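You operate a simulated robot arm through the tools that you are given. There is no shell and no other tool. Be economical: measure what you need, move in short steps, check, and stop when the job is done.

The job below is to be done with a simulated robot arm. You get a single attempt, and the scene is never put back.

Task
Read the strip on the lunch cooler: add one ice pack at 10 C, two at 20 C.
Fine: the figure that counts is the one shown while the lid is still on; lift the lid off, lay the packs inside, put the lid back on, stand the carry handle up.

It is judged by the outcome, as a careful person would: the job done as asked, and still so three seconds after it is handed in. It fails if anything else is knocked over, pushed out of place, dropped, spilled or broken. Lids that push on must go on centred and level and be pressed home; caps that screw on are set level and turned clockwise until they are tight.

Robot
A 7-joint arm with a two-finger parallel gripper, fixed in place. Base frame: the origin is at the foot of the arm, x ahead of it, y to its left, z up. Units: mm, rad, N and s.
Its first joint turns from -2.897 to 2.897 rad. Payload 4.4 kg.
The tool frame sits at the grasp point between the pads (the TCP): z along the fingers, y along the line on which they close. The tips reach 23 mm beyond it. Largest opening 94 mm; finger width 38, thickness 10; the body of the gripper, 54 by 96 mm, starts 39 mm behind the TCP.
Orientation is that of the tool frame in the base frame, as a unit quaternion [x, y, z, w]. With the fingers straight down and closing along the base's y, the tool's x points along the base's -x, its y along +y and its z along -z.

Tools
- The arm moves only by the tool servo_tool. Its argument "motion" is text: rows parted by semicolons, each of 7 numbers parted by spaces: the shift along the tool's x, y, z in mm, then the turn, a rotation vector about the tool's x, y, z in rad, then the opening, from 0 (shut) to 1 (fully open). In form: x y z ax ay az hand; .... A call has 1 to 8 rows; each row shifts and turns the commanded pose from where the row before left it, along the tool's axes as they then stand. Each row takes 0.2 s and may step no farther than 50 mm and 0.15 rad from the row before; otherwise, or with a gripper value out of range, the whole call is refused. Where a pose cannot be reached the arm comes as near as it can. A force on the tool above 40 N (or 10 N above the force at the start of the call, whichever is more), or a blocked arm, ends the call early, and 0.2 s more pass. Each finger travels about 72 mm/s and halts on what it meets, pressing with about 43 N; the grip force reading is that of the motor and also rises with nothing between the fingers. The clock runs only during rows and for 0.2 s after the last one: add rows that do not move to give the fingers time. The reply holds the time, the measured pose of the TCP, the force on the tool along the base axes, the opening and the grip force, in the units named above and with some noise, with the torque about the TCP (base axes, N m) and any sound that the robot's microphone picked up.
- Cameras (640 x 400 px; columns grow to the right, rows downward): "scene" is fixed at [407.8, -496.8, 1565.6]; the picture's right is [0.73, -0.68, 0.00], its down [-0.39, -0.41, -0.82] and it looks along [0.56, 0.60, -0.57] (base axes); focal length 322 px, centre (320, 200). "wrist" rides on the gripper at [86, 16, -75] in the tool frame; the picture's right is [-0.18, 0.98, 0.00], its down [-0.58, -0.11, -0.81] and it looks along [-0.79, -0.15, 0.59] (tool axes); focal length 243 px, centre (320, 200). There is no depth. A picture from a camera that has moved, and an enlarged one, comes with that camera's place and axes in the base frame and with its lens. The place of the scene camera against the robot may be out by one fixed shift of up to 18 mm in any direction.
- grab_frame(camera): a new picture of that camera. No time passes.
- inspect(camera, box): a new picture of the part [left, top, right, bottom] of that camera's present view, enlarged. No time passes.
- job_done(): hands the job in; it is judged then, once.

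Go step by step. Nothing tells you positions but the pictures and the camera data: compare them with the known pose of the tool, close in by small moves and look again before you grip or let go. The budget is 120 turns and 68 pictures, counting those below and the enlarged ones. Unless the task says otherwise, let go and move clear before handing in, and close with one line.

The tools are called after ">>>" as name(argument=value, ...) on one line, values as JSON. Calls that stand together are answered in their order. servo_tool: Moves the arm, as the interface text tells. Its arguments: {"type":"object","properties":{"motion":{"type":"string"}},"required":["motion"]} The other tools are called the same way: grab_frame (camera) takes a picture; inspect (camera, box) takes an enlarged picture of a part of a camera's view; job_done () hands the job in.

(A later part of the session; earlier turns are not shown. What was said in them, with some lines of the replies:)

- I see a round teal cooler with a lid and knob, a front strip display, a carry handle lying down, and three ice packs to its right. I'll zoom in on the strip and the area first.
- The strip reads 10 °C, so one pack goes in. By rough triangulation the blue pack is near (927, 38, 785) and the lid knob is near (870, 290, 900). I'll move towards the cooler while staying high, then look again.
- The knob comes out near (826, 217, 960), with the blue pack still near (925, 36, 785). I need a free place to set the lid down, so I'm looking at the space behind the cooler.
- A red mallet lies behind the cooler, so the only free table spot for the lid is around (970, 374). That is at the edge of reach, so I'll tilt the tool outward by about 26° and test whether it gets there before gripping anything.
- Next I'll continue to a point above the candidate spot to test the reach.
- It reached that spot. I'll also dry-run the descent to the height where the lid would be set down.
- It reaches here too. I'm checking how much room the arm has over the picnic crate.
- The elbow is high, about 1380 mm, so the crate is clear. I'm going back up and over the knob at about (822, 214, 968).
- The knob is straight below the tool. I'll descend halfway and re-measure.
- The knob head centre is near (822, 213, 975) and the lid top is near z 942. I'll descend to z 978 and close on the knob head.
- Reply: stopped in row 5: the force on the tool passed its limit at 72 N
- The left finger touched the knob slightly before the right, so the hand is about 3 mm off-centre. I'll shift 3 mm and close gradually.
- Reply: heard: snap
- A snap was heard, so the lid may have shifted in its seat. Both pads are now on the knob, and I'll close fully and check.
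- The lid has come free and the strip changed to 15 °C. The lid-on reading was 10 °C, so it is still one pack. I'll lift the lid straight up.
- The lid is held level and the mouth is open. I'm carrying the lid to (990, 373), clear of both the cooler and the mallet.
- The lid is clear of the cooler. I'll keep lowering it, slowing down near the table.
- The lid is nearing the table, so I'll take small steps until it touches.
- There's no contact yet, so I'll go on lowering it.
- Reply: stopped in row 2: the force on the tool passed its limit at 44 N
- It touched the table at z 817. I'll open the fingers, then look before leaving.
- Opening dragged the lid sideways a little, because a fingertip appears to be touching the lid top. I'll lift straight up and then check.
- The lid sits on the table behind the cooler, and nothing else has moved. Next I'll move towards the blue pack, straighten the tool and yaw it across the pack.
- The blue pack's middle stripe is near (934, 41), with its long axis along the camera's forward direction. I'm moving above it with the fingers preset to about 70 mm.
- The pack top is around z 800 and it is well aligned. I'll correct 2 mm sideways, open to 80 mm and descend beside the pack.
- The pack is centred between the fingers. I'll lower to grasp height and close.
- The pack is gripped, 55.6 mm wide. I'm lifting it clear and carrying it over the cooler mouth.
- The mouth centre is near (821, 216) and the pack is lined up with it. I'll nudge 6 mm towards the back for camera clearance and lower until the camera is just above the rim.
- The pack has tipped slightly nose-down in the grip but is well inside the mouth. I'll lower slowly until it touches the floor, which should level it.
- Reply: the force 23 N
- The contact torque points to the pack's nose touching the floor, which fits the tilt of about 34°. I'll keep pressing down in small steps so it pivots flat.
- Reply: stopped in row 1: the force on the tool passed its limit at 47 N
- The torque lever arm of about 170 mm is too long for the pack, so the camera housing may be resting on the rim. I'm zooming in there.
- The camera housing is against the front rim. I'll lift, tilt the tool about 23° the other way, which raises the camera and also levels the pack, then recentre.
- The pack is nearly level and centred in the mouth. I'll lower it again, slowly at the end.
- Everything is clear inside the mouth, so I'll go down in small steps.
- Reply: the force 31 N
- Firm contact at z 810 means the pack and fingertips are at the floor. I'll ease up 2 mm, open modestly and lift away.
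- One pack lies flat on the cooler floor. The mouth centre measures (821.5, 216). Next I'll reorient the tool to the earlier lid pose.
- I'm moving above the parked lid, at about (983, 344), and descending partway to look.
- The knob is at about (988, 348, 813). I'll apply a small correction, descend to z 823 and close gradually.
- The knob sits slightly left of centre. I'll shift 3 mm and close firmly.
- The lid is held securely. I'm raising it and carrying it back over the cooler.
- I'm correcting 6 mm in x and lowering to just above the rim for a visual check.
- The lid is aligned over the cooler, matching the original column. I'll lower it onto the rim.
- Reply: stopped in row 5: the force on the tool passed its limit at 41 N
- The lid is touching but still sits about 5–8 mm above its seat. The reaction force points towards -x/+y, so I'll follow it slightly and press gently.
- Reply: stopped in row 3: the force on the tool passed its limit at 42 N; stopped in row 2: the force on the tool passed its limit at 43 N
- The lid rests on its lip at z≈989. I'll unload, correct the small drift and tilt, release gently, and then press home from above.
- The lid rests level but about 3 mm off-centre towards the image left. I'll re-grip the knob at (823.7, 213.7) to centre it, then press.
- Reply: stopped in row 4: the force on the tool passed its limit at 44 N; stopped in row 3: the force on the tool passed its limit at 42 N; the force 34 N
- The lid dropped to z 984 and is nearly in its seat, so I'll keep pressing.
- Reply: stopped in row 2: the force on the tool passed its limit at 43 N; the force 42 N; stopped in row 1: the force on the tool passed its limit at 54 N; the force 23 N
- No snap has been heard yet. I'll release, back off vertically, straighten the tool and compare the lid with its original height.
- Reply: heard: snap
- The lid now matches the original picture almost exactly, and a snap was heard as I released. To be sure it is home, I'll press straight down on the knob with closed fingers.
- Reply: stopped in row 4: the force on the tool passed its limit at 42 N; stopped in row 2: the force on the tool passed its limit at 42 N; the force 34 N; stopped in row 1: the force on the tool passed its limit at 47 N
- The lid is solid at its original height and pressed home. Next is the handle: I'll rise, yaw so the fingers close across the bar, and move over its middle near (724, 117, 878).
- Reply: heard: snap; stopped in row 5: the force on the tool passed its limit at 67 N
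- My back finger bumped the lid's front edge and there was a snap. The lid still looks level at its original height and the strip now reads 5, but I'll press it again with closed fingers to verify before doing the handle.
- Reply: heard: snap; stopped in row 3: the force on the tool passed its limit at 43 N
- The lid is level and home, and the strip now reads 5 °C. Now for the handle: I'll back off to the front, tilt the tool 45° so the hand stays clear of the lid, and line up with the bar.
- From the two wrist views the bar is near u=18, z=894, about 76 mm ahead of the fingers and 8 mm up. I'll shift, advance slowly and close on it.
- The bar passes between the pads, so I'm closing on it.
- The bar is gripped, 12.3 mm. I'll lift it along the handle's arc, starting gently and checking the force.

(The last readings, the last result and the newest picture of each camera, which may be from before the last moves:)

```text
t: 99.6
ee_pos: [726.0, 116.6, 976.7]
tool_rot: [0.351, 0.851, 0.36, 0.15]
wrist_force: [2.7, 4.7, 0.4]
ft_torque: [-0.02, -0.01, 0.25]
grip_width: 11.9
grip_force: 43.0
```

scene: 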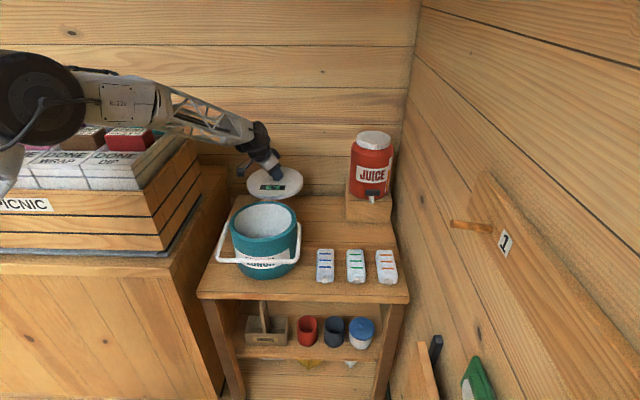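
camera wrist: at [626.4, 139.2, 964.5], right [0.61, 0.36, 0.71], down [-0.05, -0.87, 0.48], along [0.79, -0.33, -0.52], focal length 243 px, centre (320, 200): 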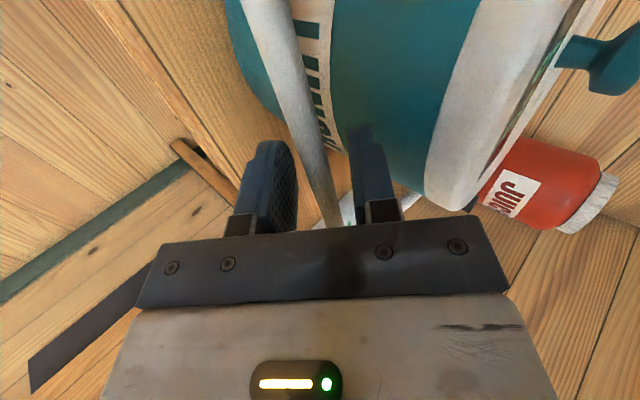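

The forces are low and the handle is following the arc. I'll continue.

>>> servo_tool(motion="0 12.3 -3.1 0 0 0 0.05; 0 12.3 -3.1 0 0 0 0.05; 0 12.6 -0.9 0 0 0 0.05; 0 12.7 -0.9 0 0 0 0.05; 0 0 0 0 0 0 0.05")

>>> servo_tool(motion="0 12.6 1.3 0 0 0 0.05; 0 12.7 1.4 0 0 0 0.05; 0 12.2 3.5 0 0 0 0.05; 0 12.2 3.5 0 0 0 0.05; 0 0 0 0 0 0 0.05")

>>> servo_tool(motion="0 11.3 5.5 0 0 0 0.05; 0 11.4 5.6 0 0 0 0.05; 0 10.2 7.4 0 0 0 0.05; 0 10.3 7.5 0 0 0 0.05; 0 0 0 0 0 0 0.05")

```text
t: 100.8
ee_pos: [746.3, 136.7, 1016.9]
tool_rot: [0.351, 0.851, 0.36, 0.15]
wrist_force: [4.1, 2.6, 0.7]
ft_torque: [-0.3, -0.24, -0.06]
grip_width: 11.8
grip_force: 43.2
```

```text
t: 102.0
ee_pos: [776.1, 166.4, 1045.1]
tool_rot: [0.351, 0.851, 0.36, 0.151]
wrist_force: [-3.8, 3.8, 0.0]
ft_torque: [-0.06, 0.02, 0.26]
grip_width: 12.0
grip_force: 43.1
```

```text
t: 103.2
ee_pos: [809.2, 199.7, 1056.5]
tool_rot: [0.35, 0.851, 0.36, 0.151]
wrist_force: [-1.7, 2.0, -0.5]
ft_torque: [-0.24, -0.16, -0.07]
grip_width: 12.2
grip_force: 43.8
```

The handle is at about 85°. I'll make the last few degrees to upright and check.

>>> servo_tool(motion="0 5.3 5 0 0 0 0.05; 0 4.5 5 0 0 0 0.05; 0 0 0 0 0 0 0.05")

>>> inspect(camera="scene", box=[190, 140, 330, 280])

```text
t: 104.0
ee_pos: [820.9, 210.2, 1058.5]
tool_rot: [0.351, 0.851, 0.361, 0.15]
wrist_force: [-5.4, 6.4, 6.5]
ft_torque: [0.12, 0.0, 0.15]
grip_width: 12.2
grip_force: 42.3
```

```text
2.86 times, centred on (260, 210) of scene
camera zoom: at [407.8, -496.8, 1565.6], right [0.73, -0.68, 0.0], down [-0.39, -0.41, -0.82], along [0.56, 0.6, -0.57], focal length 919 px, centre (491, 171)
```

zoom: 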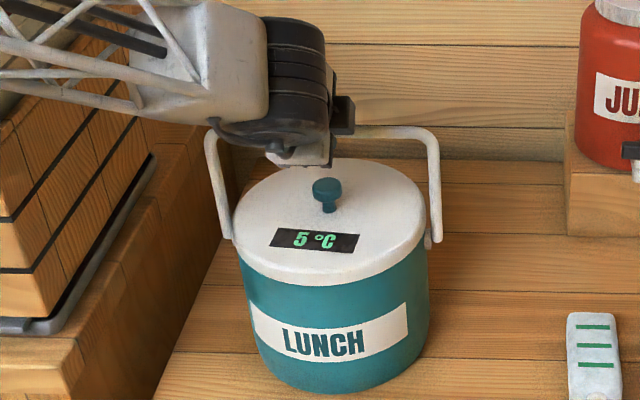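

The handle stands upright. I'll open slowly and back out along the finger direction.

>>> servo_tool(motion="0 0 0 0 0 0 0.16; 0 0 0 0 0 0 0.22; 0 0 0 0 0 0 0.32; 0 0 0 0 0 0 0.35; 0 0 -10 0 0 0 0.35; 0 0 -20 0 0 0 0.35; 0 0 -30 0 0 0 0.35; 0 0 -40 0 0 0 0.35")

>>> servo_tool(motion="0 -10 -40 0 0 0 0.35; 0 0 -45 0 0 0 0.35; 0 0 -45 0 0 0 0.35; 0 0 0 0 0 0 0.35; 0 0 0 0 0 0 0.35; 0 0 0 0 0 0 0.35; 0 0 0 0 0 0 0.35")

>>> grab_frame(camera="scene")

```text
t: 105.8
ee_pos: [769.9, 160.4, 1126.9]
tool_rot: [0.351, 0.851, 0.361, 0.15]
wrist_force: [-0.8, -0.5, -0.3]
ft_torque: [0.01, -0.02, -0.01]
grip_width: 32.9
grip_force: 0.0
```

```text
t: 107.4
ee_pos: [698.9, 89.1, 1209.2]
tool_rot: [0.351, 0.851, 0.36, 0.151]
wrist_force: [-0.4, 0.5, -0.5]
ft_torque: [-0.03, -0.01, -0.03]
grip_width: 33.0
grip_force: 0.0
```

```text
0 pictures are left
```

scene: 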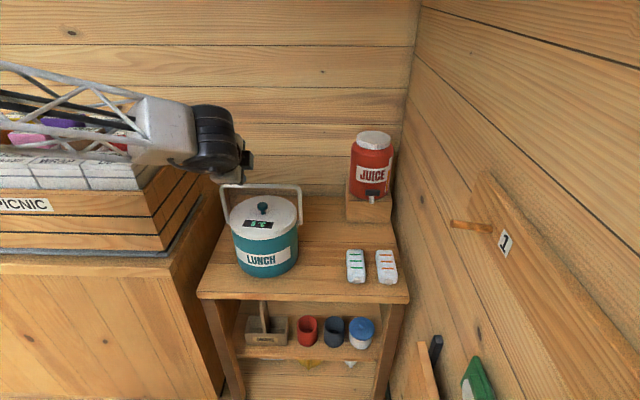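

The handle is standing on its own, the lid is on level, one pack is inside, and everything else in view is in its place. The gripper is clear, so I'm handing the job in.

>>> job_done()

```text
The job is handed in.
```

The strip read 10 °C with the lid on, so I put one ice pack in the cooler, pressed the lid back on, and stood the carry handle up.
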